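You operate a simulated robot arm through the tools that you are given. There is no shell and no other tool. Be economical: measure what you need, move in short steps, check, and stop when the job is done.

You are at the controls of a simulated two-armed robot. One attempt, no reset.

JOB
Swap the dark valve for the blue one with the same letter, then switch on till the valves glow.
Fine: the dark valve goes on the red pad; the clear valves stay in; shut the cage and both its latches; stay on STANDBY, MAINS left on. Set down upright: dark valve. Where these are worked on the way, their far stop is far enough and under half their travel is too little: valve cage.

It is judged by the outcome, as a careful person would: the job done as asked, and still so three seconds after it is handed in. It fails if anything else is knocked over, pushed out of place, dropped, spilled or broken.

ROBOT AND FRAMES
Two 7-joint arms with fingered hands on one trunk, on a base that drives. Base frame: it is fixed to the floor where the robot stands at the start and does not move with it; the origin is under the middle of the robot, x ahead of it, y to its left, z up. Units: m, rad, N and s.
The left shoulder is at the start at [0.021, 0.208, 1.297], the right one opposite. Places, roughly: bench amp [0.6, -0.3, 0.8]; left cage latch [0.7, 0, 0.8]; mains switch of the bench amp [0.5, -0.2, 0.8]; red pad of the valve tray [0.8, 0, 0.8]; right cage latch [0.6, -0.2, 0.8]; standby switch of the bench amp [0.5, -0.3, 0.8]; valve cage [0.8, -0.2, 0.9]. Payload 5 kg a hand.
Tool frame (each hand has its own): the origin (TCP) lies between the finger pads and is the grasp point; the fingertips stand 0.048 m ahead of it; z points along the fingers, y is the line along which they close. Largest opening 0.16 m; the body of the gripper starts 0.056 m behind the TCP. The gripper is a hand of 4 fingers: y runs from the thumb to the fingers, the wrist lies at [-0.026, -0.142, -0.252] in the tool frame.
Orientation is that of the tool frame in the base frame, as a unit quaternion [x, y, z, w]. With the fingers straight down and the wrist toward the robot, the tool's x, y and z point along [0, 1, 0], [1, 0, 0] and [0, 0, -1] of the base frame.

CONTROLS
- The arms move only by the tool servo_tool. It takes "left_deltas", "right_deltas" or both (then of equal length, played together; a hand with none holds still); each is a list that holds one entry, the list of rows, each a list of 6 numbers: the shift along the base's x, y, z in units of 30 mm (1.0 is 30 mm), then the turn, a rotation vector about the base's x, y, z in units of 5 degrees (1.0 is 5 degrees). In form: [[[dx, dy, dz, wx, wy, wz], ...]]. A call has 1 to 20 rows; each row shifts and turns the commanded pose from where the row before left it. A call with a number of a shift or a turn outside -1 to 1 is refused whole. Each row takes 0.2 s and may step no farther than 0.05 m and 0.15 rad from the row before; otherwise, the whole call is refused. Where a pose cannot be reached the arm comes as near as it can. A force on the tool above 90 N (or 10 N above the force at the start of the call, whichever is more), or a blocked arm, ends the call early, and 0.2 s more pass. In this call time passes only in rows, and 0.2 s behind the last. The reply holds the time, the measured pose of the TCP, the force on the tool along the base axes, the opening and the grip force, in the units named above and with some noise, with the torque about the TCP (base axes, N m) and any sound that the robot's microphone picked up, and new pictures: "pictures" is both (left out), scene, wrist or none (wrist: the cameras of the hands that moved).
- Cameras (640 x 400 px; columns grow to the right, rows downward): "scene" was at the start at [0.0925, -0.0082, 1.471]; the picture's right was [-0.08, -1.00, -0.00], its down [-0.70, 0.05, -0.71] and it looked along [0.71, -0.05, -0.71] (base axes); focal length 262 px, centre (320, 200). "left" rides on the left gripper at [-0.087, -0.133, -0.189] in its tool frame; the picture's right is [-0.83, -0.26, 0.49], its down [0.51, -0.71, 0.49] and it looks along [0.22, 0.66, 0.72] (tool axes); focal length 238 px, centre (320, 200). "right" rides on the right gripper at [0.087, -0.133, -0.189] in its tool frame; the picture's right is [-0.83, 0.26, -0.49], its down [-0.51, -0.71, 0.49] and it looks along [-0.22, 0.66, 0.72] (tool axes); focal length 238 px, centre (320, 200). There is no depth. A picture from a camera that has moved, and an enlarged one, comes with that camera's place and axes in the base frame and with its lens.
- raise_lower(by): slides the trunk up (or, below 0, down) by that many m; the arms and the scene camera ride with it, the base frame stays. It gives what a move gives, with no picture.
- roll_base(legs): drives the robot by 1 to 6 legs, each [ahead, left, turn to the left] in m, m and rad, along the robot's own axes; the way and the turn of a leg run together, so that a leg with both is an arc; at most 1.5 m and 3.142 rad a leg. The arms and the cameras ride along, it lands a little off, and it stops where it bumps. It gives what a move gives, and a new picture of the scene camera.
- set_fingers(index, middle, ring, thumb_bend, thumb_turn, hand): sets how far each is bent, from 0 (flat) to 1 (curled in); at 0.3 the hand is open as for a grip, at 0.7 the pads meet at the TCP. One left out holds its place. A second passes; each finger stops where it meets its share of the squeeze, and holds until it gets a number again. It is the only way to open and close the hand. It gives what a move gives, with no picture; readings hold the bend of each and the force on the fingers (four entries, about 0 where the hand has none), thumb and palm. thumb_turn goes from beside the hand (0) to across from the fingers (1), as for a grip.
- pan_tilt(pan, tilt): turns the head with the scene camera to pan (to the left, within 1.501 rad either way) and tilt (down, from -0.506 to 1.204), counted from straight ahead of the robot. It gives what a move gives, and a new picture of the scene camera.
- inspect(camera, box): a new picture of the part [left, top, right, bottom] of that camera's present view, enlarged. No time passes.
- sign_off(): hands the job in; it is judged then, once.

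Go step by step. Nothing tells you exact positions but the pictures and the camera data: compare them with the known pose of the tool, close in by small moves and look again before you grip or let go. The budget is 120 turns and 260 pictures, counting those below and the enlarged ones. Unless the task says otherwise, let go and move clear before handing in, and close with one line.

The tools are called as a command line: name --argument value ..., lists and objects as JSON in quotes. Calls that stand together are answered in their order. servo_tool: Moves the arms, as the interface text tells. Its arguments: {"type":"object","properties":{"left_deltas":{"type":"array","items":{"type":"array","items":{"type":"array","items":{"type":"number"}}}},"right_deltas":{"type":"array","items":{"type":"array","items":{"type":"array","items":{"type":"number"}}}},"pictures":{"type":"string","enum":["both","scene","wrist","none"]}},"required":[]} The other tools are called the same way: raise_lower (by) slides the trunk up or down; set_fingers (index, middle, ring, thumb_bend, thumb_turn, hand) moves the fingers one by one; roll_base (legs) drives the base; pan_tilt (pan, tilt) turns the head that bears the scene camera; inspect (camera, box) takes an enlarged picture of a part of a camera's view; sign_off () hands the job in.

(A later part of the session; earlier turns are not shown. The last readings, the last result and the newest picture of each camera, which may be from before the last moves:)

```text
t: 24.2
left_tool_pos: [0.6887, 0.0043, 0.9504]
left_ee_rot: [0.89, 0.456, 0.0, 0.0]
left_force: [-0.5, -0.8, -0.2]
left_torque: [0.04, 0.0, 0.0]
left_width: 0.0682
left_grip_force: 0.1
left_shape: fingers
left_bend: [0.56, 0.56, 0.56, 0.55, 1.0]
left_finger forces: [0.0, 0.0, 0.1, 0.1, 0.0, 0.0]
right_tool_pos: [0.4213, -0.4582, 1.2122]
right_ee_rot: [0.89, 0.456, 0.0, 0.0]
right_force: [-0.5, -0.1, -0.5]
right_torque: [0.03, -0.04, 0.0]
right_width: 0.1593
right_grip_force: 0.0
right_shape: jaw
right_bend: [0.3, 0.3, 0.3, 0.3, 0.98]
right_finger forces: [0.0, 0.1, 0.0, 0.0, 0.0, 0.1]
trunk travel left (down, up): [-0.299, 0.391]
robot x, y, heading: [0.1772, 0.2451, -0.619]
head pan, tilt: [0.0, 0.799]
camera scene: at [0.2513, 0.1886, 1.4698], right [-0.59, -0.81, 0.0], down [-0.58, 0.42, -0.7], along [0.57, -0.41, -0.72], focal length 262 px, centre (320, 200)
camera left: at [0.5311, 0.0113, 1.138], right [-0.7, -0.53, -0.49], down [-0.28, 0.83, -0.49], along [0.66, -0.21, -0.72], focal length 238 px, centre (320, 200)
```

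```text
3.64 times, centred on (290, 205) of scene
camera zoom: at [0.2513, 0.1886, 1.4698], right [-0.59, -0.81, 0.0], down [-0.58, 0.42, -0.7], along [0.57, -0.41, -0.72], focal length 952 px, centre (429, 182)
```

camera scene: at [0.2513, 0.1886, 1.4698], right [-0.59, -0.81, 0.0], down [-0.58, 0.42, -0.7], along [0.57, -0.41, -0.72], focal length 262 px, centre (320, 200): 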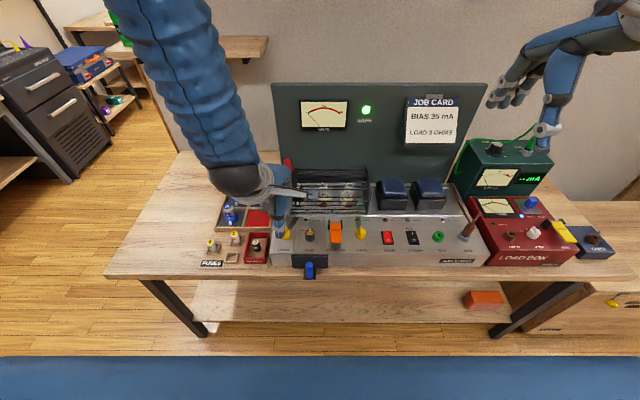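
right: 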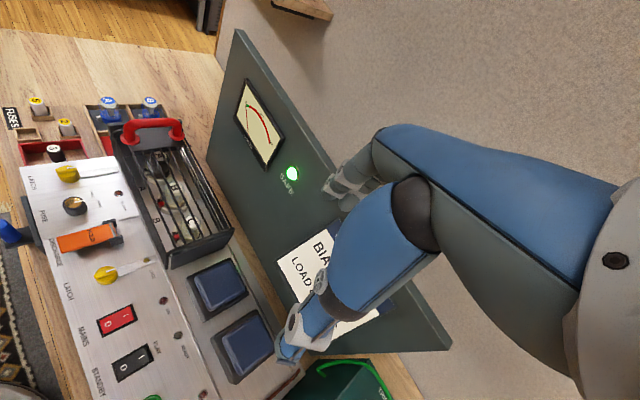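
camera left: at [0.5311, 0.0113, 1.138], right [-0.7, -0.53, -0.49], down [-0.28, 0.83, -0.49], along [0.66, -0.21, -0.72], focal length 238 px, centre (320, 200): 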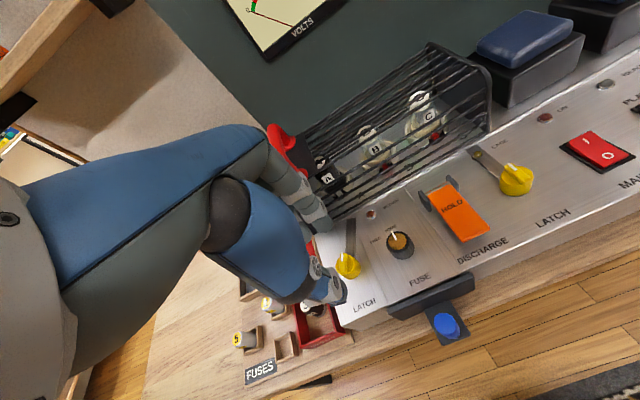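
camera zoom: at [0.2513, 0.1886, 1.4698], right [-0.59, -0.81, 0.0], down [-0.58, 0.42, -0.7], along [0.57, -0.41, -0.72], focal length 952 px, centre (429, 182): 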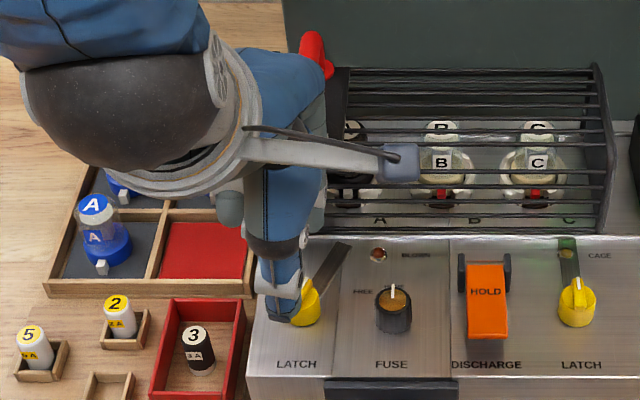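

The arm bar turns with the knob. I'll lower at yaw 0, regrip and turn CW.

servo_tool --left_deltas '[[[-0.1, -0.07, -1, 0, 0, 0], [-0.05, 0, -1, 0, 0, 0]]]' --pictures "none"

set_fingers --hand "left" --index 0.75 --middle 0.75 --ring 0.75 --thumb_bend 0.75

servo_tool --left_deltas '[[[0, 0, 0, 0, 0, -1], [0, 0, 0, 0, 0, -1], [0, 0, 0, 0, 0, -1], [0, 0, 0, 0, 0, -1], [0, 0, 0, 0, 0, -1], [0, 0, 0, 0, 0, -1], [0, 0, 0, 0, 0, -1], [0, 0, 0, 0, 0, -1], [0, 0, 0, 0, 0, -1], [0, 0, 0, 0, 0, -1]]]' --pictures "none"

inspect --camera "scene" --box '[250, 180, 350, 250]'

```text
t: 24.8
left_tool_pos: [0.6866, 0.002, 0.8878]
left_ee_rot: [0.89, 0.456, 0.001, 0.001]
left_force: [0.9, -0.1, 0.5]
left_torque: [-0.03, 0.09, 0.0]
left_width: 0.0688
left_grip_force: 0.6
left_shape: fingers
left_bend: [0.56, 0.56, 0.56, 0.55, 1.0]
left_finger forces: [0.0, 0.1, 0.0, 0.1, 0.0, 0.0]
right_tool_pos: [0.423, -0.4576, 1.2116]
right_ee_rot: [0.89, 0.456, 0.0, 0.0]
right_force: [-0.1, -0.5, 0.6]
right_torque: [-0.03, 0.05, 0.01]
right_width: 0.1595
right_grip_force: 0.0
right_shape: jaw
right_bend: [0.3, 0.3, 0.3, 0.3, 0.98]
right_finger forces: [0.1, 0.1, 0.0, 0.0, 0.1, 0.0]
trunk travel left (down, up): [-0.299, 0.391]
robot x, y, heading: [0.1799, 0.2444, -0.627]
head pan, tilt: [0.0, 0.799]
```

```text
t: 25.8
left_tool_pos: [0.6851, 0.0028, 0.8889]
left_ee_rot: [0.89, 0.456, 0.0, 0.001]
left_force: [7.1, -3.5, -3.9]
left_torque: [-0.13, -0.29, 0.01]
left_width: 0.0299
left_grip_force: 16.6
left_shape: fingers
left_bend: [0.62, 0.64, 0.75, 0.7, 1.0]
left_finger forces: [10.5, 9.8, 0.1, 0.0, 11.9, 0.0]
right_tool_pos: [0.4227, -0.4594, 1.2112]
right_ee_rot: [0.89, 0.456, 0.0, -0.001]
right_force: [0.5, 0.1, -0.1]
right_torque: [0.0, -0.01, -0.04]
right_width: 0.1596
right_grip_force: 0.1
right_shape: jaw
right_bend: [0.3, 0.3, 0.3, 0.3, 0.98]
right_finger forces: [0.0, 0.0, 0.0, 0.0, 0.0, 0.1]
trunk travel left (down, up): [-0.299, 0.391]
robot x, y, heading: [0.1785, 0.2447, -0.623]
head pan, tilt: [0.0, 0.799]
```

```text
t: 28.0
left_tool_pos: [0.687, 0.0034, 0.8886]
left_ee_rot: [0.999, 0.036, 0.0, 0.0]
left_force: [18.6, 11.9, -2.6]
left_torque: [0.53, -0.65, 0.14]
left_width: 0.0292
left_grip_force: 19.0
left_shape: fingers
left_bend: [0.65, 0.65, 0.75, 0.69, 1.0]
left_finger forces: [3.9, 13.0, 0.1, 0.0, 20.7, 0.0]
right_tool_pos: [0.4223, -0.4566, 1.2128]
right_ee_rot: [0.89, 0.456, -0.001, 0.0]
right_force: [0.6, 0.9, 0.7]
right_torque: [-0.05, 0.02, 0.01]
right_width: 0.1595
right_grip_force: 0.1
right_shape: jaw
right_bend: [0.3, 0.3, 0.3, 0.3, 0.98]
right_finger forces: [0.1, 0.1, 0.0, 0.1, 0.0, 0.0]
trunk travel left (down, up): [-0.299, 0.391]
robot x, y, heading: [0.1744, 0.2454, -0.623]
head pan, tilt: [0.0, 0.799]
```

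```text
5.71 times, centred on (300, 215) of scene
camera zoom: at [0.2541, 0.1905, 1.4698], right [-0.58, -0.81, 0.0], down [-0.58, 0.42, -0.7], along [0.56, -0.41, -0.72], focal length 1496 px, centre (434, 114)
```

zoom: 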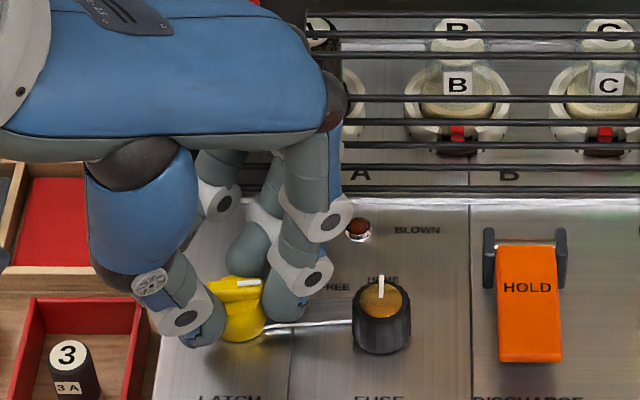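

The left arm bar now points right at 90°, unlatched. I'll release it, lift the left hand away, preshape the right hand and bring it above the right latch with yaw +45°.

set_fingers --hand "left" --index 0.55 --middle 0.55 --ring 0.55 --thumb_bend 0.55

set_fingers --hand "right" --index 0.57 --middle 0.57 --ring 0.57 --thumb_bend 0.57 --thumb_turn 1.0

servo_tool --left_deltas '[[[0, 0, 1, 0, 0, 0], [0, 0, 1, 0, 0, 0], [0, 0, 1, 0, 0, 0], [0, 0, 1, 0, 0, 0], [0, 0, 1, 0, 0, 0], [0.49, 0.675, 0, 0, 0, 0], [0.49, 0.675, 0, 0, 0, 0], [0.49, 0.675, 0, 0, 0, 0], [0.49, 0.675, 0, 0, 0, 0], [0, 0, 0, 0, 0, 0], [0, 0, 0, 0, 0, 0], [0, 0, 0, 0, 0, 0], [0, 0, 0, 0, 0, 0], [0, 0, 0, 0, 0, 0], [0, 0, 0, 0, 0, 0], [0, 0, 0, 0, 0, 0], [0, 0, 0, 0, 0, 0]]]' --right_deltas '[[[0.45, 0.938, 0, 0, 0, 0.9], [0.45, 0.938, 0, 0, 0, 0.9], [0.45, 0.938, 0, 0, 0, 0.9], [0.45, 0.938, 0, 0, 0, 0.9], [0.45, 0.938, 0, 0, 0, 0.9], [0.45, 0.938, 0, 0, 0, 0.9], [0.45, 0.938, 0, 0, 0, 0.9], [0.45, 0.938, 0, 0, 0, 0.9], [0.45, 0.938, 0, 0, 0, 0.9], [0.45, 0.938, 0, 0, 0, 0.9], [0, 0, -1, 0, 0, 0], [0, 0, -1, 0, 0, 0], [0, 0, -1, 0, 0, 0], [0, 0, -1, 0, 0, 0], [0, 0, -1, 0, 0, 0], [0, 0, -1, 0, 0, 0], [0, 0, -1, 0, 0, 0]]]'

inspect --camera "scene" --box '[260, 170, 420, 260]'

```text
t: 29.0
left_tool_pos: [0.683, 0.0026, 0.8895]
left_ee_rot: [0.999, 0.035, -0.001, -0.001]
left_force: [-23.3, 9.8, -6.5]
left_torque: [0.17, -0.22, -0.92]
left_width: 0.0705
left_grip_force: 12.8
left_shape: fingers
left_bend: [0.55, 0.55, 0.59, 0.55, 1.0]
left_finger forces: [0.0, 0.1, 25.4, 0.1, 0.0, 0.0]
right_tool_pos: [0.4199, -0.4565, 1.2125]
right_ee_rot: [0.89, 0.456, 0.0, 0.0]
right_force: [0.9, 0.7, 0.7]
right_torque: [-0.01, -0.02, -0.01]
right_width: 0.1596
right_grip_force: 0.1
right_shape: jaw
right_bend: [0.3, 0.3, 0.3, 0.3, 0.98]
right_finger forces: [0.1, 0.0, 0.0, 0.0, 0.0, 0.0]
trunk travel left (down, up): [-0.299, 0.391]
robot x, y, heading: [0.1763, 0.2445, -0.624]
head pan, tilt: [0.0, 0.799]
```

```text
t: 30.0
left_tool_pos: [0.684, 0.0035, 0.8896]
left_ee_rot: [0.999, 0.036, -0.001, -0.001]
left_force: [-25.9, 11.6, -7.3]
left_torque: [0.18, -0.25, -1.01]
left_width: 0.0705
left_grip_force: 14.1
left_shape: fingers
left_bend: [0.55, 0.55, 0.59, 0.55, 1.0]
left_finger forces: [0.0, 0.0, 27.3, 0.0, 0.0, 0.0]
right_tool_pos: [0.4198, -0.4578, 1.2122]
right_ee_rot: [0.89, 0.455, 0.0, 0.002]
right_force: [-1.1, -0.1, 0.5]
right_torque: [0.0, -0.02, -0.01]
right_width: 0.0676
right_grip_force: 0.0
right_shape: fingers
right_bend: [0.56, 0.56, 0.56, 0.56, 1.0]
right_finger forces: [0.0, 0.1, 0.1, 0.0, 0.1, 0.0]
trunk travel left (down, up): [-0.299, 0.391]
robot x, y, heading: [0.1746, 0.2463, -0.625]
head pan, tilt: [0.0, 0.799]
```

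```text
t: 33.6
left_tool_pos: [0.7438, 0.0811, 1.04]
left_ee_rot: [0.999, 0.037, 0.0, 0.0]
left_force: [0.2, -0.6, 0.0]
left_torque: [0.03, 0.02, -0.02]
left_width: 0.0707
left_grip_force: 0.0
left_shape: fingers
left_bend: [0.55, 0.55, 0.55, 0.55, 1.0]
left_finger forces: [0.0, 0.1, 0.0, 0.0, 0.0, 0.0]
right_tool_pos: [0.5567, -0.1765, 1.0003]
right_ee_rot: [0.648, 0.761, 0.0, -0.001]
right_force: [0.8, -0.6, 0.4]
right_torque: [0.05, 0.07, 0.01]
right_width: 0.0676
right_grip_force: 0.0
right_shape: fingers
right_bend: [0.56, 0.56, 0.56, 0.56, 1.0]
right_finger forces: [0.0, 0.0, 0.0, 0.1, 0.0, 0.0]
trunk travel left (down, up): [-0.299, 0.391]
robot x, y, heading: [0.1774, 0.2456, -0.624]
head pan, tilt: [0.0, 0.799]
camera scene: at [0.2529, 0.1886, 1.4697], right [-0.59, -0.81, 0.0], down [-0.58, 0.42, -0.7], along [0.56, -0.41, -0.72], focal length 262 px, centre (320, 200)
camera right: at [0.4136, -0.1135, 1.1899], right [0.39, -0.78, 0.49], down [-0.62, -0.61, -0.49], along [0.68, -0.11, -0.72], focal length 238 px, centre (320, 200)
camera left: at [0.6477, 0.2074, 1.2272], right [-0.85, 0.2, -0.49], down [0.45, 0.74, -0.49], along [0.26, -0.64, -0.72], focal length 238 px, centre (320, 200)
```

scene: 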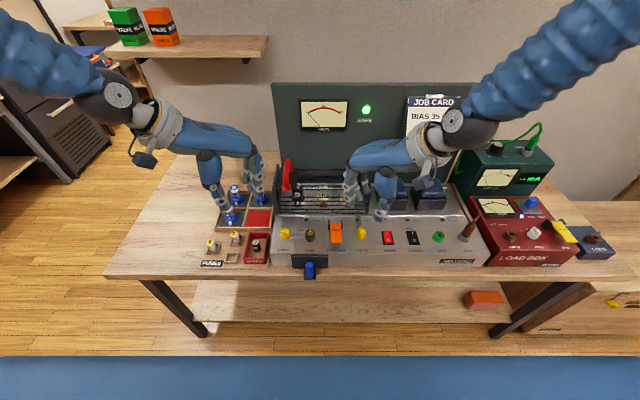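
right: 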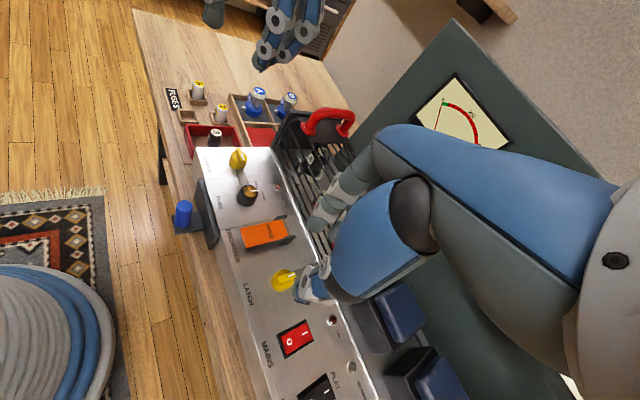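
left: 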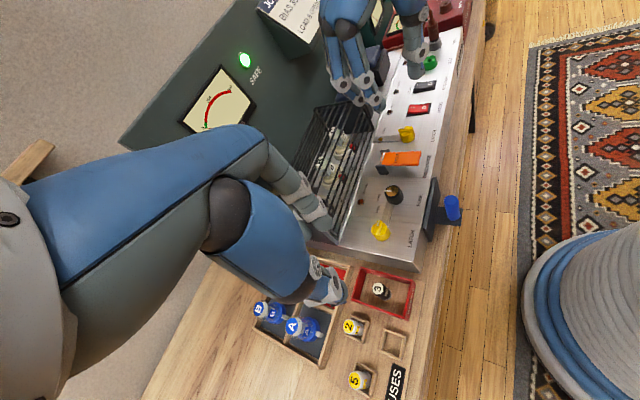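

```text
4.00 times, centred on (340, 215) of scene
camera zoom: at [0.2529, 0.1886, 1.4697], right [-0.59, -0.81, 0.0], down [-0.58, 0.42, -0.7], along [0.56, -0.41, -0.72], focal length 1047 px, centre (240, 140)
```

zoom: 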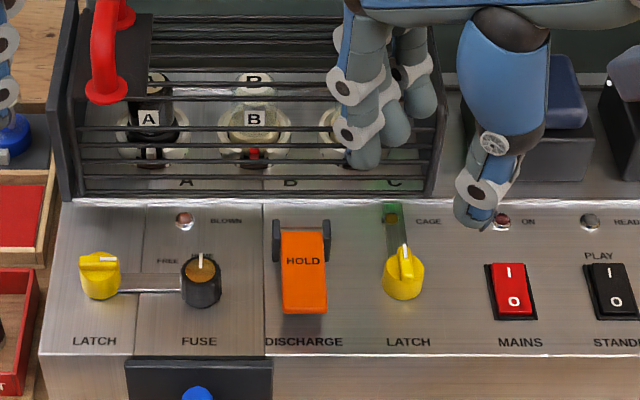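

The right hand is aligned above the right knob. I'll descend, grip and try CW 35°.

servo_tool --right_deltas '[[[0, 0, -1, 0, 0, 0], [0, 0, -1, 0, 0, 0], [0, 0, -1, 0, 0, 0], [0, 0, -0.67, 0, 0, 0]]]' --pictures "none"

set_fingers --hand "right" --index 0.75 --middle 0.75 --ring 0.57 --thumb_bend 0.75

servo_tool --right_deltas '[[[0, 0, 0, 0, 0, -1], [0, 0, 0, 0, 0, -1], [0, 0, 0, 0, 0, -1], [0, 0, 0, 0, 0, -1], [0, 0, 0, 0, 0, -1], [0, 0, 0, 0, 0, -1], [0, 0, 0, 0, 0, -1]]]' --pictures "none"

inspect --camera "scene" --box '[320, 180, 420, 250]'

```text
t: 34.6
left_tool_pos: [0.742, 0.0826, 1.0393]
left_ee_rot: [0.999, 0.036, 0.0, 0.0]
left_force: [-0.5, -0.1, -0.1]
left_torque: [0.03, 0.04, -0.04]
left_width: 0.0708
left_grip_force: 0.1
left_shape: fingers
left_bend: [0.55, 0.55, 0.55, 0.55, 1.0]
left_finger forces: [0.0, 0.1, 0.0, 0.1, 0.0, 0.0]
right_tool_pos: [0.5524, -0.1728, 0.8897]
right_ee_rot: [0.647, 0.763, 0.0, -0.004]
right_force: [-21.3, 18.4, 3.6]
right_torque: [-0.7, -0.93, 0.42]
right_width: 0.0672
right_grip_force: 14.7
right_shape: fingers
right_bend: [0.56, 0.56, 0.6, 0.56, 1.0]
right_finger forces: [0.0, 0.0, 28.3, 0.0, 0.0, 0.1]
trunk travel left (down, up): [-0.299, 0.391]
robot x, y, heading: [0.1767, 0.244, -0.623]
head pan, tilt: [0.0, 0.799]
```

```text
t: 35.6
left_tool_pos: [0.7429, 0.0829, 1.0396]
left_ee_rot: [0.999, 0.037, 0.0, 0.001]
left_force: [-0.7, -0.4, -0.8]
left_torque: [-0.04, 0.02, 0.02]
left_width: 0.0706
left_grip_force: 0.1
left_shape: fingers
left_bend: [0.55, 0.55, 0.55, 0.55, 1.0]
left_finger forces: [0.0, 0.1, 0.0, 0.1, 0.1, 0.1]
right_tool_pos: [0.5542, -0.1744, 0.8901]
right_ee_rot: [0.648, 0.762, -0.001, -0.002]
right_force: [-21.4, 21.1, -9.6]
right_torque: [-0.21, -0.62, 0.45]
right_width: 0.0185
right_grip_force: 30.0
right_shape: fingers
right_bend: [0.71, 0.62, 0.62, 0.69, 1.0]
right_finger forces: [8.8, 8.8, 28.0, 0.0, 14.5, 0.0]
trunk travel left (down, up): [-0.299, 0.391]
robot x, y, heading: [0.1773, 0.2437, -0.625]
head pan, tilt: [0.0, 0.799]
```

```text
t: 37.2
left_tool_pos: [0.7438, 0.0832, 1.0391]
left_ee_rot: [0.999, 0.036, 0.0, 0.001]
left_force: [0.2, 0.4, 0.3]
left_torque: [-0.03, 0.0, -0.02]
left_width: 0.0708
left_grip_force: 0.1
left_shape: fingers
left_bend: [0.55, 0.55, 0.55, 0.55, 1.0]
left_finger forces: [0.0, 0.0, 0.1, 0.0, 0.0, 0.0]
right_tool_pos: [0.5597, -0.1739, 0.8934]
right_ee_rot: [0.847, 0.531, 0.001, 0.001]
right_force: [9.0, 29.3, -8.8]
right_torque: [0.72, -0.54, 0.06]
right_width: 0.0143
right_grip_force: 21.4
right_shape: fingers
right_bend: [0.72, 0.64, 0.57, 0.7, 1.0]
right_finger forces: [19.3, 3.8, 5.4, 0.0, 12.9, 0.1]
trunk travel left (down, up): [-0.299, 0.391]
robot x, y, heading: [0.1778, 0.2437, -0.626]
head pan, tilt: [0.0, 0.799]
```

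```text
5.71 times, centred on (370, 215) of scene
camera zoom: at [0.2536, 0.1914, 1.4698], right [-0.59, -0.81, 0.0], down [-0.58, 0.42, -0.7], along [0.56, -0.41, -0.72], focal length 1496 px, centre (34, 114)
```

zoom: 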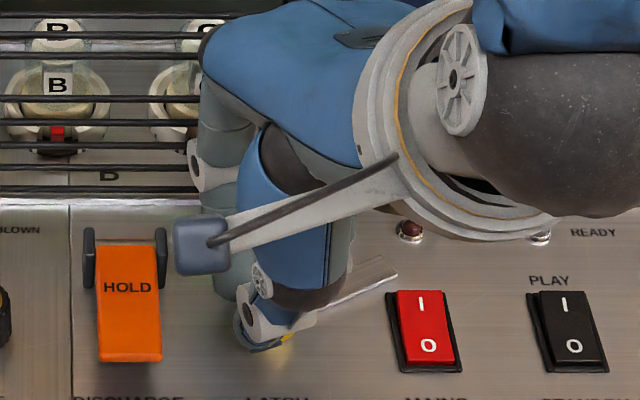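

The right bar swung CW to about 60°. I'll go 15° more, release and look.

servo_tool --right_deltas '[[[0, 0, 0, 0, 0, -1], [0, 0, 0, 0, 0, -1], [0, 0, 0, 0, 0, -1], [0, 0, 0, 0, 0, -1]]]' --pictures "none"

set_fingers --hand "right" --index 0.54 --middle 0.54 --ring 0.54 --thumb_bend 0.54

servo_tool --right_deltas '[[[0, 0, 1, 0, 0, 0], [0, 0, 1, 0, 0, 0], [0, 0, 1, 0, 0, 0], [0, 0, 1, 0, 0, 0], [0, 0, 1, 0, 0, 0], [-0.5, -0.7, 0.5, 0, 0, 0], [-0.5, -0.7, 0.5, 0, 0, 0], [-0.5, -0.7, 0, 0, 0, 0], [-0.5, -0.7, 0, 0, 0, 0]]]' --pictures "scene"

inspect --camera "scene" --box '[260, 150, 420, 250]'

```text
t: 38.2
left_tool_pos: [0.7447, 0.0842, 1.0389]
left_ee_rot: [0.999, 0.036, -0.001, 0.001]
left_force: [-0.1, -0.3, -0.6]
left_torque: [-0.04, -0.01, 0.01]
left_width: 0.0705
left_grip_force: 0.1
left_shape: fingers
left_bend: [0.55, 0.55, 0.55, 0.55, 1.0]
left_finger forces: [0.0, 0.0, 0.1, 0.1, 0.1, 0.1]
right_tool_pos: [0.5607, -0.176, 0.8922]
right_ee_rot: [0.927, 0.375, 0.001, 0.001]
right_force: [21.6, 17.9, 10.9]
right_torque: [0.62, -0.88, 0.32]
right_width: 0.0149
right_grip_force: 21.2
right_shape: fingers
right_bend: [0.74, 0.64, 0.56, 0.72, 1.0]
right_finger forces: [19.7, 5.7, 0.1, 0.1, 16.9, 0.1]
trunk travel left (down, up): [-0.299, 0.391]
robot x, y, heading: [0.176, 0.245, -0.624]
head pan, tilt: [0.0, 0.799]
```

```text
t: 39.2
left_tool_pos: [0.7459, 0.0836, 1.0398]
left_ee_rot: [0.999, 0.036, 0.0, 0.001]
left_force: [0.5, 0.3, 0.4]
left_torque: [0.01, -0.02, 0.02]
left_width: 0.0705
left_grip_force: 0.0
left_shape: fingers
left_bend: [0.55, 0.55, 0.55, 0.55, 1.0]
left_finger forces: [0.0, 0.1, 0.0, 0.0, 0.1, 0.1]
right_tool_pos: [0.5578, -0.1743, 0.893]
right_ee_rot: [0.926, 0.376, 0.001, 0.001]
right_force: [21.7, 19.3, 27.4]
right_torque: [0.51, -1.37, 0.43]
right_width: 0.0509
right_grip_force: 19.8
right_shape: fingers
right_bend: [0.74, 0.54, 0.54, 0.54, 1.0]
right_finger forces: [38.6, 0.0, 0.0, 0.0, 0.0, 0.0]
trunk travel left (down, up): [-0.299, 0.391]
robot x, y, heading: [0.1786, 0.2439, -0.624]
head pan, tilt: [0.0, 0.799]
```

```text
t: 41.2
left_tool_pos: [0.7423, 0.0813, 1.0404]
left_ee_rot: [0.999, 0.036, 0.0, 0.0]
left_force: [-0.2, -0.2, 0.5]
left_torque: [0.04, -0.05, -0.01]
left_width: 0.0708
left_grip_force: 0.1
left_shape: fingers
left_bend: [0.55, 0.55, 0.55, 0.55, 1.0]
left_finger forces: [0.0, 0.1, 0.1, 0.0, 0.0, 0.0]
right_tool_pos: [0.4971, -0.2598, 1.0701]
right_ee_rot: [0.927, 0.376, -0.001, -0.002]
right_force: [0.3, 0.1, 0.9]
right_torque: [0.01, -0.04, 0.03]
right_width: 0.0743
right_grip_force: 0.0
right_shape: fingers
right_bend: [0.54, 0.54, 0.54, 0.54, 1.0]
right_finger forces: [0.0, 0.0, 0.0, 0.1, 0.0, 0.0]
trunk travel left (down, up): [-0.299, 0.391]
robot x, y, heading: [0.175, 0.2452, -0.626]
head pan, tilt: [0.0, 0.799]
camera scene: at [0.2513, 0.1887, 1.4698], right [-0.59, -0.81, 0.0], down [-0.58, 0.42, -0.7], along [0.57, -0.41, -0.72], focal length 262 px, centre (320, 200)
```

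scene: 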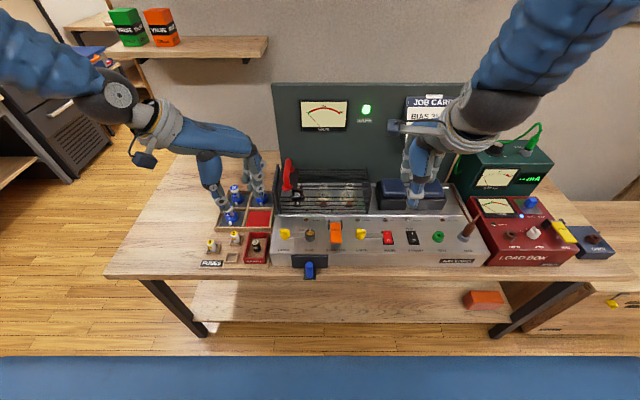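

```text
4.00 times, centred on (340, 200) of scene
camera zoom: at [0.2513, 0.1887, 1.4698], right [-0.59, -0.81, 0.0], down [-0.58, 0.42, -0.7], along [0.57, -0.41, -0.72], focal length 1047 px, centre (240, 200)
```

zoom: 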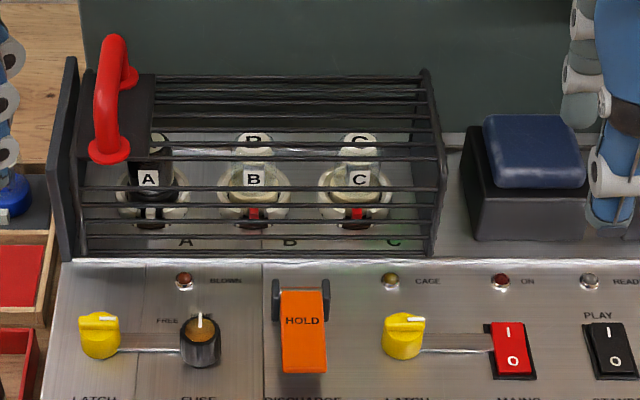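

Both latches are now open at 90°. Next I'll bring the left hand over the red handle, with thumb and fingers either side of its bar, and test which way the cage lifts.

set_fingers --hand "left" --index 0.47 --middle 0.47 --ring 0.47 --thumb_bend 0.47

servo_tool --left_deltas '[[[0, 0, 1, 0, 0, 0], [0.305, -0.745, 0, 0, 0, -1], [0.305, -0.745, 0, 0, 0, -1], [0.305, -0.745, 0, 0, 0, -1], [0.305, -0.745, 0, 0, 0, -1], [0.305, -0.745, 0, 0, 0, -1], [0.305, -0.745, 0, 0, 0, -1], [0.305, -0.745, 0, 0, 0, -1], [0.305, -0.745, 0, 0, 0, -1]]]'

inspect --camera "scene" --box '[230, 110, 350, 210]'

inspect --camera "right" --box '[0, 0, 640, 400]'

```text
t: 42.2
left_tool_pos: [0.7435, 0.0817, 1.0387]
left_ee_rot: [0.999, 0.037, 0.0, 0.0]
left_force: [0.1, 0.7, -0.7]
left_torque: [0.0, 0.0, 0.01]
left_width: 0.1025
left_grip_force: 0.1
left_shape: fingers
left_bend: [0.47, 0.47, 0.47, 0.47, 1.0]
left_finger forces: [0.1, 0.0, 0.1, 0.0, 0.1, 0.1]
right_tool_pos: [0.4983, -0.2601, 1.0696]
right_ee_rot: [0.927, 0.376, 0.0, -0.001]
right_force: [-0.3, -0.6, 0.8]
right_torque: [-0.02, 0.02, 0.0]
right_width: 0.0746
right_grip_force: 0.0
right_shape: fingers
right_bend: [0.54, 0.54, 0.54, 0.54, 1.0]
right_finger forces: [0.0, 0.0, 0.0, 0.0, 0.1, 0.0]
trunk travel left (down, up): [-0.299, 0.391]
robot x, y, heading: [0.1811, 0.2425, -0.623]
head pan, tilt: [0.0, 0.799]
```

```text
t: 44.2
left_tool_pos: [0.8178, -0.098, 1.0708]
left_ee_rot: [0.951, -0.308, -0.001, -0.001]
left_force: [1.0, -0.8, -0.1]
left_torque: [0.08, 0.07, -0.04]
left_width: 0.1028
left_grip_force: 0.1
left_shape: fingers
left_bend: [0.47, 0.47, 0.47, 0.47, 1.0]
left_finger forces: [0.1, 0.0, 0.0, 0.1, 0.0, 0.1]
right_tool_pos: [0.4991, -0.2597, 1.0682]
right_ee_rot: [0.927, 0.376, 0.0, -0.001]
right_force: [-0.2, 0.5, 0.3]
right_torque: [0.09, 0.04, 0.01]
right_width: 0.0745
right_grip_force: 0.0
right_shape: fingers
right_bend: [0.54, 0.54, 0.54, 0.54, 1.0]
right_finger forces: [0.1, 0.1, 0.0, 0.0, 0.1, 0.1]
trunk travel left (down, up): [-0.299, 0.391]
robot x, y, heading: [0.176, 0.2437, -0.626]
head pan, tilt: [0.0, 0.799]
camera scene: at [0.2528, 0.1877, 1.4696], right [-0.58, -0.81, 0.0], down [-0.58, 0.42, -0.7], along [0.56, -0.41, -0.72], focal length 262 px, centre (320, 200)
camera left: at [0.8252, 0.0606, 1.2581], right [-0.52, 0.7, -0.49], down [0.83, 0.28, -0.49], along [-0.21, -0.66, -0.72], focal length 238 px, centre (320, 200)
```

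scene: 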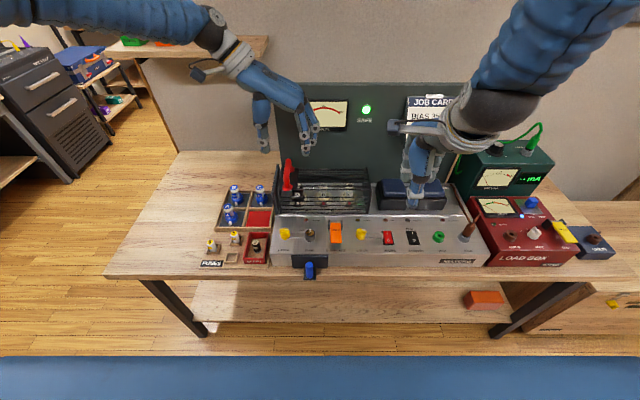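
left: 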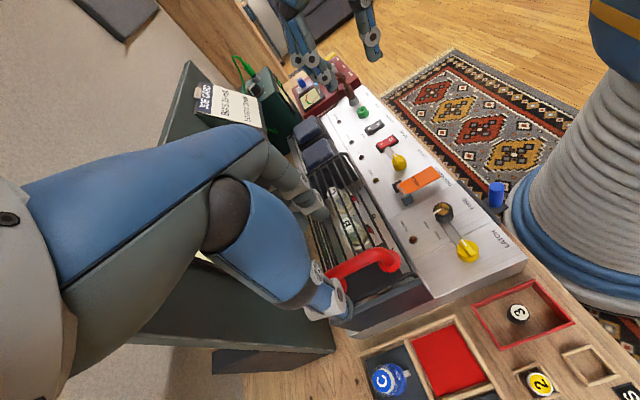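

```text
4.00 times, centred on (290, 160) of scene
camera zoom: at [0.2528, 0.1877, 1.4696], right [-0.58, -0.81, 0.0], down [-0.58, 0.42, -0.7], along [0.56, -0.41, -0.72], focal length 1047 px, centre (440, 360)
```

zoom: 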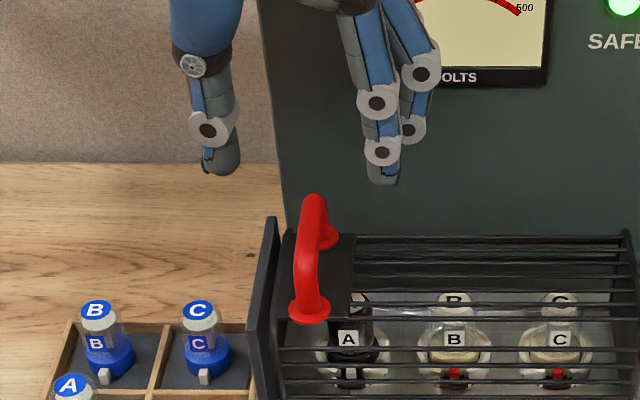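

```text
1.00 times, centred on (320, 200) of right (not enlarged: the box is as wide or as high as the picture)
camera zoom: at [0.4701, -0.1061, 1.2591], right [-0.42, -0.77, 0.49], down [-0.86, 0.16, -0.49], along [0.3, -0.62, -0.72], focal length 238 px, centre (320, 200)
```

zoom: 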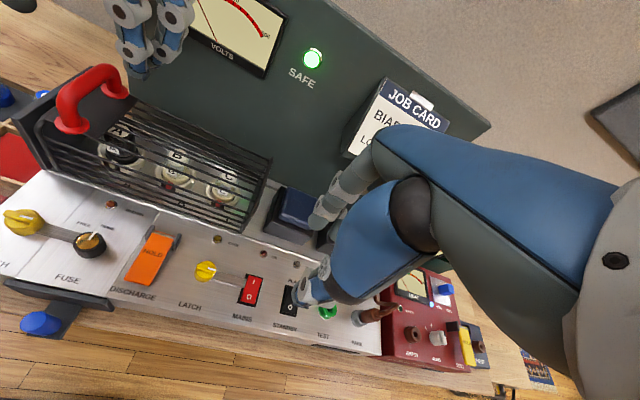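

servo_tool --left_deltas '[[[-0.31, 0.22, 0, 0, 0, 0], [-0.31, 0.22, 0, 0, 0, 0], [0, 0, -1, 0, 0, 0], [0, 0, -1, 0, 0, 0], [0, 0, -0.8, 0, 0, 0]]]'

inspect --camera "scene" --box '[240, 120, 340, 210]'

inspect --camera "left" --box '[260, 200, 460, 325]'

inspect --camera "right" --box '[0, 0, 240, 180]'

```text
t: 45.4
left_tool_pos: [0.801, -0.0846, 0.9852]
left_ee_rot: [0.951, -0.308, 0.0, 0.001]
left_force: [-0.8, 0.6, 4.5]
left_torque: [-0.25, 0.15, -0.08]
left_width: 0.1027
left_grip_force: 2.6
left_shape: fingers
left_bend: [0.47, 0.47, 0.47, 0.47, 1.0]
left_finger forces: [0.0, 4.3, 0.1, 0.0, 0.0, 0.0]
right_tool_pos: [0.4988, -0.2599, 1.0703]
right_ee_rot: [0.926, 0.376, 0.0, 0.0]
right_force: [0.3, 0.2, -0.2]
right_torque: [0.03, 0.01, 0.0]
right_width: 0.0746
right_grip_force: 0.1
right_shape: fingers
right_bend: [0.54, 0.54, 0.54, 0.54, 1.0]
right_finger forces: [0.1, 0.1, 0.1, 0.1, 0.0, 0.0]
trunk travel left (down, up): [-0.299, 0.391]
robot x, y, heading: [0.174, 0.2448, -0.629]
head pan, tilt: [0.0, 0.799]
camera scene: at [0.2523, 0.1894, 1.4698], right [-0.58, -0.81, 0.0], down [-0.58, 0.42, -0.7], along [0.57, -0.41, -0.72], focal length 262 px, centre (320, 200)
camera left: at [0.8067, 0.0752, 1.1732], right [-0.53, 0.7, -0.49], down [0.82, 0.28, -0.49], along [-0.21, -0.66, -0.72], focal length 238 px, centre (320, 200)
```

scene: 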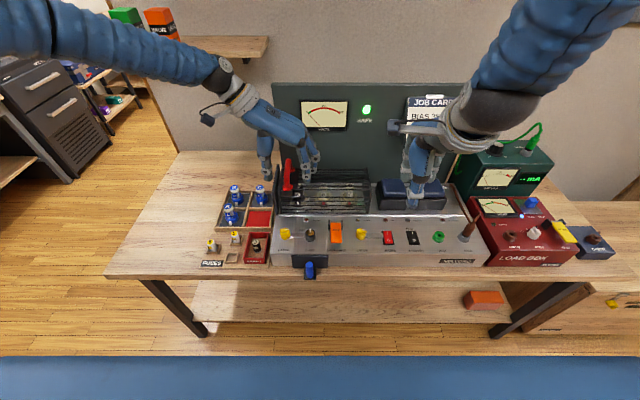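
left: 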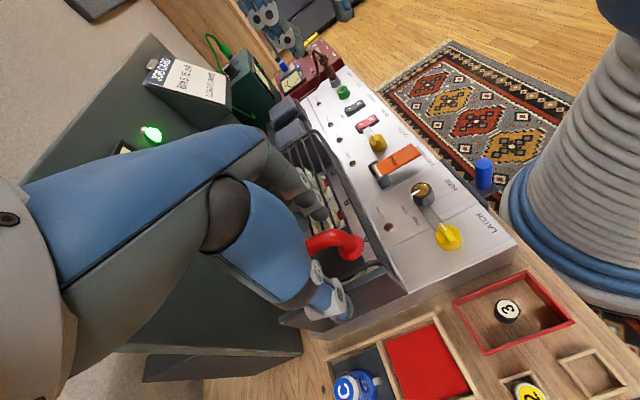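

```text
4.44 times, centred on (290, 165) of scene
camera zoom: at [0.2523, 0.1894, 1.4698], right [-0.58, -0.81, 0.0], down [-0.58, 0.42, -0.7], along [0.57, -0.41, -0.72], focal length 1163 px, centre (453, 356)
```

zoom: 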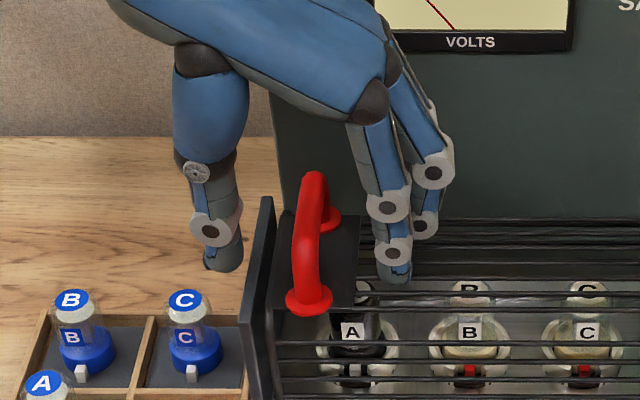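

```text
3.20 times, centred on (360, 262) of left
camera zoom: at [0.8067, 0.0752, 1.1732], right [-0.53, 0.7, -0.49], down [0.82, 0.28, -0.49], along [-0.21, -0.66, -0.72], focal length 763 px, centre (192, 0)
```

zoom: 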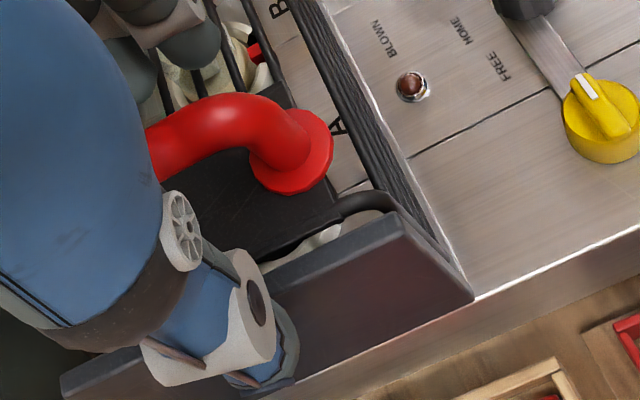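

```text
2.22 times, centred on (120, 90) of right
camera zoom: at [0.4696, -0.1046, 1.2598], right [-0.42, -0.77, 0.49], down [-0.86, 0.16, -0.49], along [0.3, -0.62, -0.72], focal length 530 px, centre (764, 444)
```

zoom: 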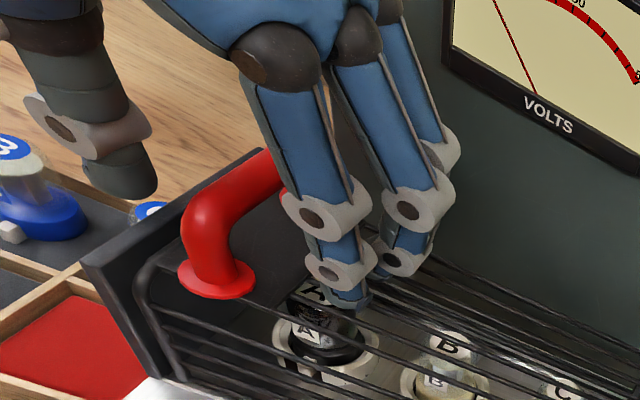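

The fingers just touch the cage top beside the bar. I'll ease up slightly, come forward a little and close on the handle.

servo_tool --left_deltas '[[[0, 0, 0.3, 0, 0, 0], [-0.4, 0.3, 0, 0, 0, 0]]]' --pictures "none"

set_fingers --hand "left" --index 0.85 --middle 0.85 --ring 0.85 --thumb_bend 0.8

inspect --camera "scene" --box '[240, 120, 340, 210]'

inspect --camera "right" --box '[0, 0, 240, 180]'

```text
t: 46.0
left_tool_pos: [0.7887, -0.0734, 0.9944]
left_ee_rot: [0.951, -0.308, 0.0, 0.0]
left_force: [-0.6, 0.3, -0.5]
left_torque: [-0.07, -0.04, 0.03]
left_width: 0.1028
left_grip_force: 0.1
left_shape: fingers
left_bend: [0.47, 0.47, 0.47, 0.47, 1.0]
left_finger forces: [0.0, 0.0, 0.0, 0.1, 0.0, 0.0]
right_tool_pos: [0.4983, -0.2581, 1.0708]
right_ee_rot: [0.927, 0.376, 0.0, 0.0]
right_force: [-0.5, 0.4, -0.1]
right_torque: [-0.04, 0.01, -0.02]
right_width: 0.0747
right_grip_force: 0.1
right_shape: fingers
right_bend: [0.54, 0.54, 0.54, 0.54, 1.0]
right_finger forces: [0.0, 0.1, 0.0, 0.2, 0.1, 0.0]
trunk travel left (down, up): [-0.299, 0.391]
robot x, y, heading: [0.1765, 0.2436, -0.622]
head pan, tilt: [0.0, 0.799]
```

```text
t: 47.0
left_tool_pos: [0.7877, -0.0756, 0.9917]
left_ee_rot: [0.952, -0.307, -0.001, -0.001]
left_force: [2.1, -6.8, -21.2]
left_torque: [-0.11, 0.22, -0.61]
left_width: 0.0208
left_grip_force: 27.9
left_shape: fingers
left_bend: [0.67, 0.71, 0.69, 0.69, 1.0]
left_finger forces: [10.8, 10.3, 10.8, 0.1, 23.7, 0.0]
right_tool_pos: [0.4982, -0.2605, 1.0685]
right_ee_rot: [0.926, 0.376, 0.0, -0.002]
right_force: [0.7, -0.5, 0.3]
right_torque: [-0.02, 0.02, -0.01]
right_width: 0.0744
right_grip_force: 0.1
right_shape: fingers
right_bend: [0.54, 0.54, 0.54, 0.54, 1.0]
right_finger forces: [0.0, 0.0, 0.0, 0.1, 0.0, 0.0]
trunk travel left (down, up): [-0.299, 0.391]
robot x, y, heading: [0.1789, 0.2482, -0.622]
head pan, tilt: [0.0, 0.799]
```

```text
4.44 times, centred on (290, 165) of scene
camera zoom: at [0.2537, 0.1879, 1.4695], right [-0.59, -0.81, 0.0], down [-0.58, 0.42, -0.7], along [0.56, -0.41, -0.72], focal length 1163 px, centre (453, 356)
```

zoom: 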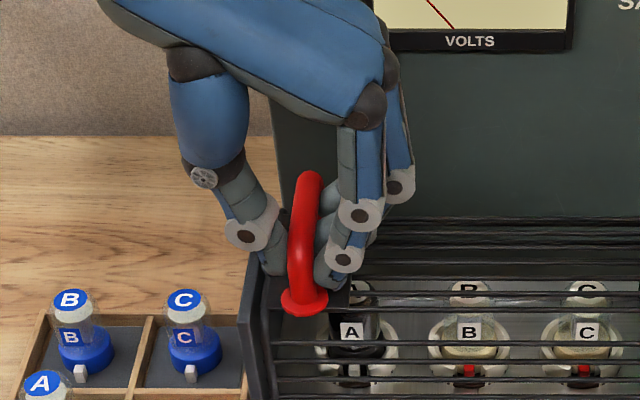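

```text
2.22 times, centred on (120, 90) of right
camera zoom: at [0.4707, -0.106, 1.2589], right [-0.42, -0.77, 0.49], down [-0.86, 0.16, -0.49], along [0.3, -0.62, -0.72], focal length 530 px, centre (764, 444)
```

zoom: 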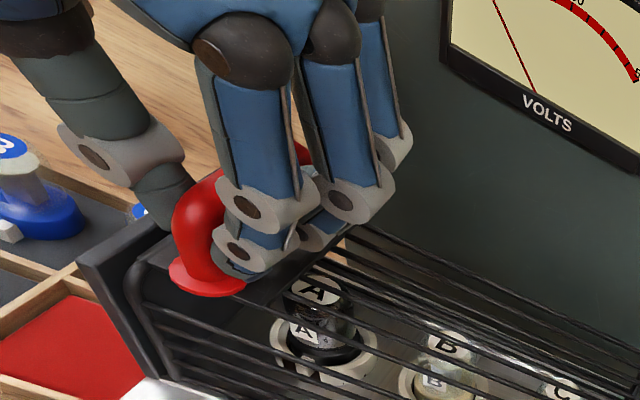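

The handle is gripped well. I'll lift 20 mm as a test.

servo_tool --left_deltas '[[[0, 0, 0.35, 0, 0, 0], [0, 0, 0.35, 0, 0, 0]]]' --pictures "none"

inspect --camera "scene" --box '[240, 120, 400, 220]'

inspect --camera "right" --box '[0, 20, 300, 220]'

```text
t: 47.6
left_tool_pos: [0.7851, -0.0753, 1.0256]
left_ee_rot: [0.952, -0.306, 0.004, 0.005]
left_force: [-0.9, 0.2, 4.5]
left_torque: [-0.02, -0.22, -0.01]
left_width: 0.0059
left_grip_force: 0.1
left_shape: fingers
left_bend: [0.71, 0.72, 0.72, 0.73, 1.0]
left_finger forces: [0.0, 0.0, 0.0, 0.1, 0.0, 0.1]
right_tool_pos: [0.4974, -0.2559, 1.0724]
right_ee_rot: [0.926, 0.376, 0.001, 0.001]
right_force: [-1.4, 1.4, 1.6]
right_torque: [-0.17, -0.12, 0.0]
right_width: 0.0746
right_grip_force: 0.1
right_shape: fingers
right_bend: [0.54, 0.54, 0.54, 0.54, 1.0]
right_finger forces: [0.0, 0.1, 0.0, 0.1, 0.1, 0.1]
trunk travel left (down, up): [-0.299, 0.391]
robot x, y, heading: [0.1791, 0.246, -0.624]
head pan, tilt: [0.0, 0.799]
```

```text
4.00 times, centred on (320, 170) of scene
camera zoom: at [0.2488, 0.1922, 1.4712], right [-0.58, -0.81, 0.0], down [-0.58, 0.42, -0.7], along [0.57, -0.41, -0.71], focal length 1047 px, centre (320, 320)
```

zoom: 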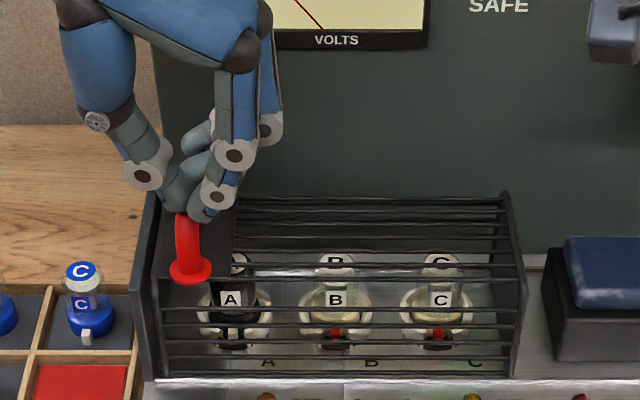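

```text
2.00 times, centred on (150, 120) of right
camera zoom: at [0.4669, -0.1019, 1.2625], right [-0.42, -0.77, 0.49], down [-0.86, 0.15, -0.49], along [0.3, -0.62, -0.72], focal length 477 px, centre (660, 360)
```

zoom: 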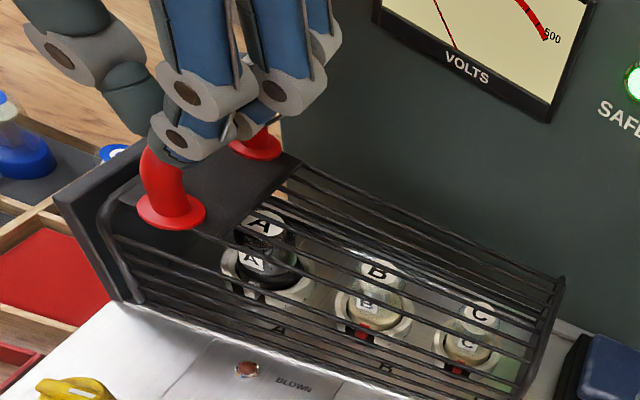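

The grip slipped off the bar top and the cage didn't move. I'll regrip lower so the fingertips hook under the bar.

set_fingers --hand "left" --index 0.55 --middle 0.55 --ring 0.55 --thumb_bend 0.55

servo_tool --left_deltas '[[[0.1, -0.1, -0.6, 0, 0, 0], [0, 0, -0.5, 0, 0, 0], [0, 0, -0.5, 0, 0, 0]]]' --pictures "none"

inspect --camera "right" --box '[0, 20, 240, 180]'

inspect --camera "scene" --box '[250, 130, 330, 200]'

```text
t: 48.6
left_tool_pos: [0.7863, -0.0734, 1.0159]
left_ee_rot: [0.952, -0.307, -0.001, 0.0]
left_force: [-0.3, -0.4, 1.2]
left_torque: [0.02, -0.01, -0.03]
left_width: 0.0704
left_grip_force: 0.1
left_shape: fingers
left_bend: [0.55, 0.55, 0.55, 0.55, 1.0]
left_finger forces: [0.0, 0.0, 0.0, 0.1, 0.1, 0.0]
right_tool_pos: [0.4987, -0.2575, 1.0705]
right_ee_rot: [0.927, 0.376, 0.0, 0.001]
right_force: [-0.2, 0.6, -0.4]
right_torque: [-0.02, -0.04, 0.05]
right_width: 0.0746
right_grip_force: 0.1
right_shape: fingers
right_bend: [0.54, 0.54, 0.54, 0.54, 1.0]
right_finger forces: [0.1, 0.1, 0.0, 0.0, 0.0, 0.0]
trunk travel left (down, up): [-0.299, 0.391]
robot x, y, heading: [0.1783, 0.242, -0.626]
head pan, tilt: [0.0, 0.799]
```

```text
t: 49.4
left_tool_pos: [0.7886, -0.0819, 0.9831]
left_ee_rot: [0.952, -0.305, 0.005, 0.009]
left_force: [-0.7, 6.5, 91.0]
left_torque: [-0.85, 2.14, -0.12]
left_width: 0.0723
left_grip_force: 45.2
left_shape: fingers
left_bend: [0.56, 0.55, 0.55, 0.54, 1.0]
left_finger forces: [62.3, 6.5, 0.0, 0.0, 21.8, 0.1]
right_tool_pos: [0.4949, -0.2554, 1.074]
right_ee_rot: [0.927, 0.376, 0.001, 0.003]
right_force: [-0.3, 0.7, 0.9]
right_torque: [0.02, 0.02, -0.01]
right_width: 0.0746
right_grip_force: 0.1
right_shape: fingers
right_bend: [0.54, 0.54, 0.54, 0.54, 1.0]
right_finger forces: [0.0, 0.0, 0.0, 0.0, 0.1, 0.1]
trunk travel left (down, up): [-0.299, 0.391]
robot x, y, heading: [0.1751, 0.2427, -0.626]
head pan, tilt: [0.0, 0.799]
```

```text
2.50 times, centred on (120, 100) of right
camera zoom: at [0.4646, -0.1011, 1.2632], right [-0.42, -0.77, 0.49], down [-0.86, 0.15, -0.49], along [0.3, -0.62, -0.72], focal length 596 px, centre (820, 450)
```

zoom: 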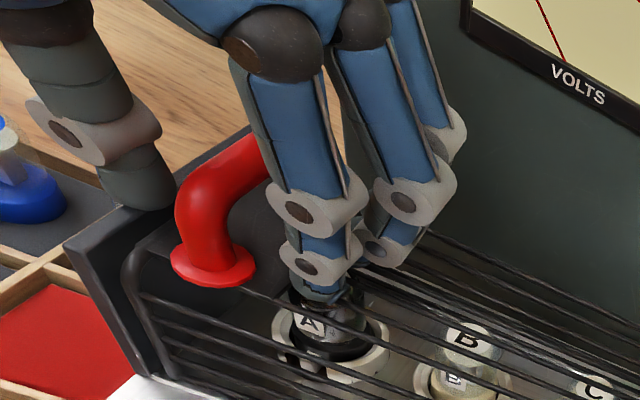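

```text
5.71 times, centred on (290, 165) of scene
camera zoom: at [0.2464, 0.1934, 1.4715], right [-0.58, -0.81, 0.0], down [-0.58, 0.42, -0.7], along [0.57, -0.41, -0.71], focal length 1496 px, centre (491, 400)
```

zoom: 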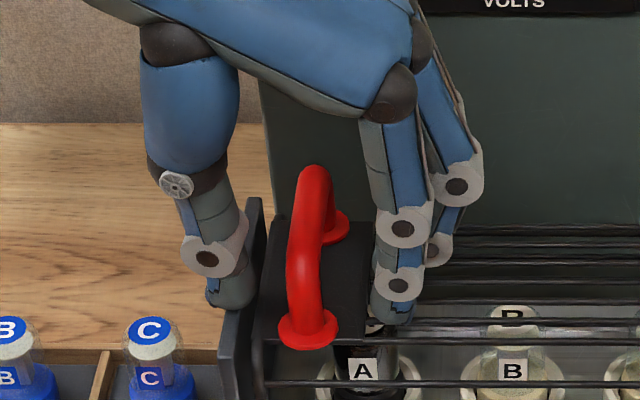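

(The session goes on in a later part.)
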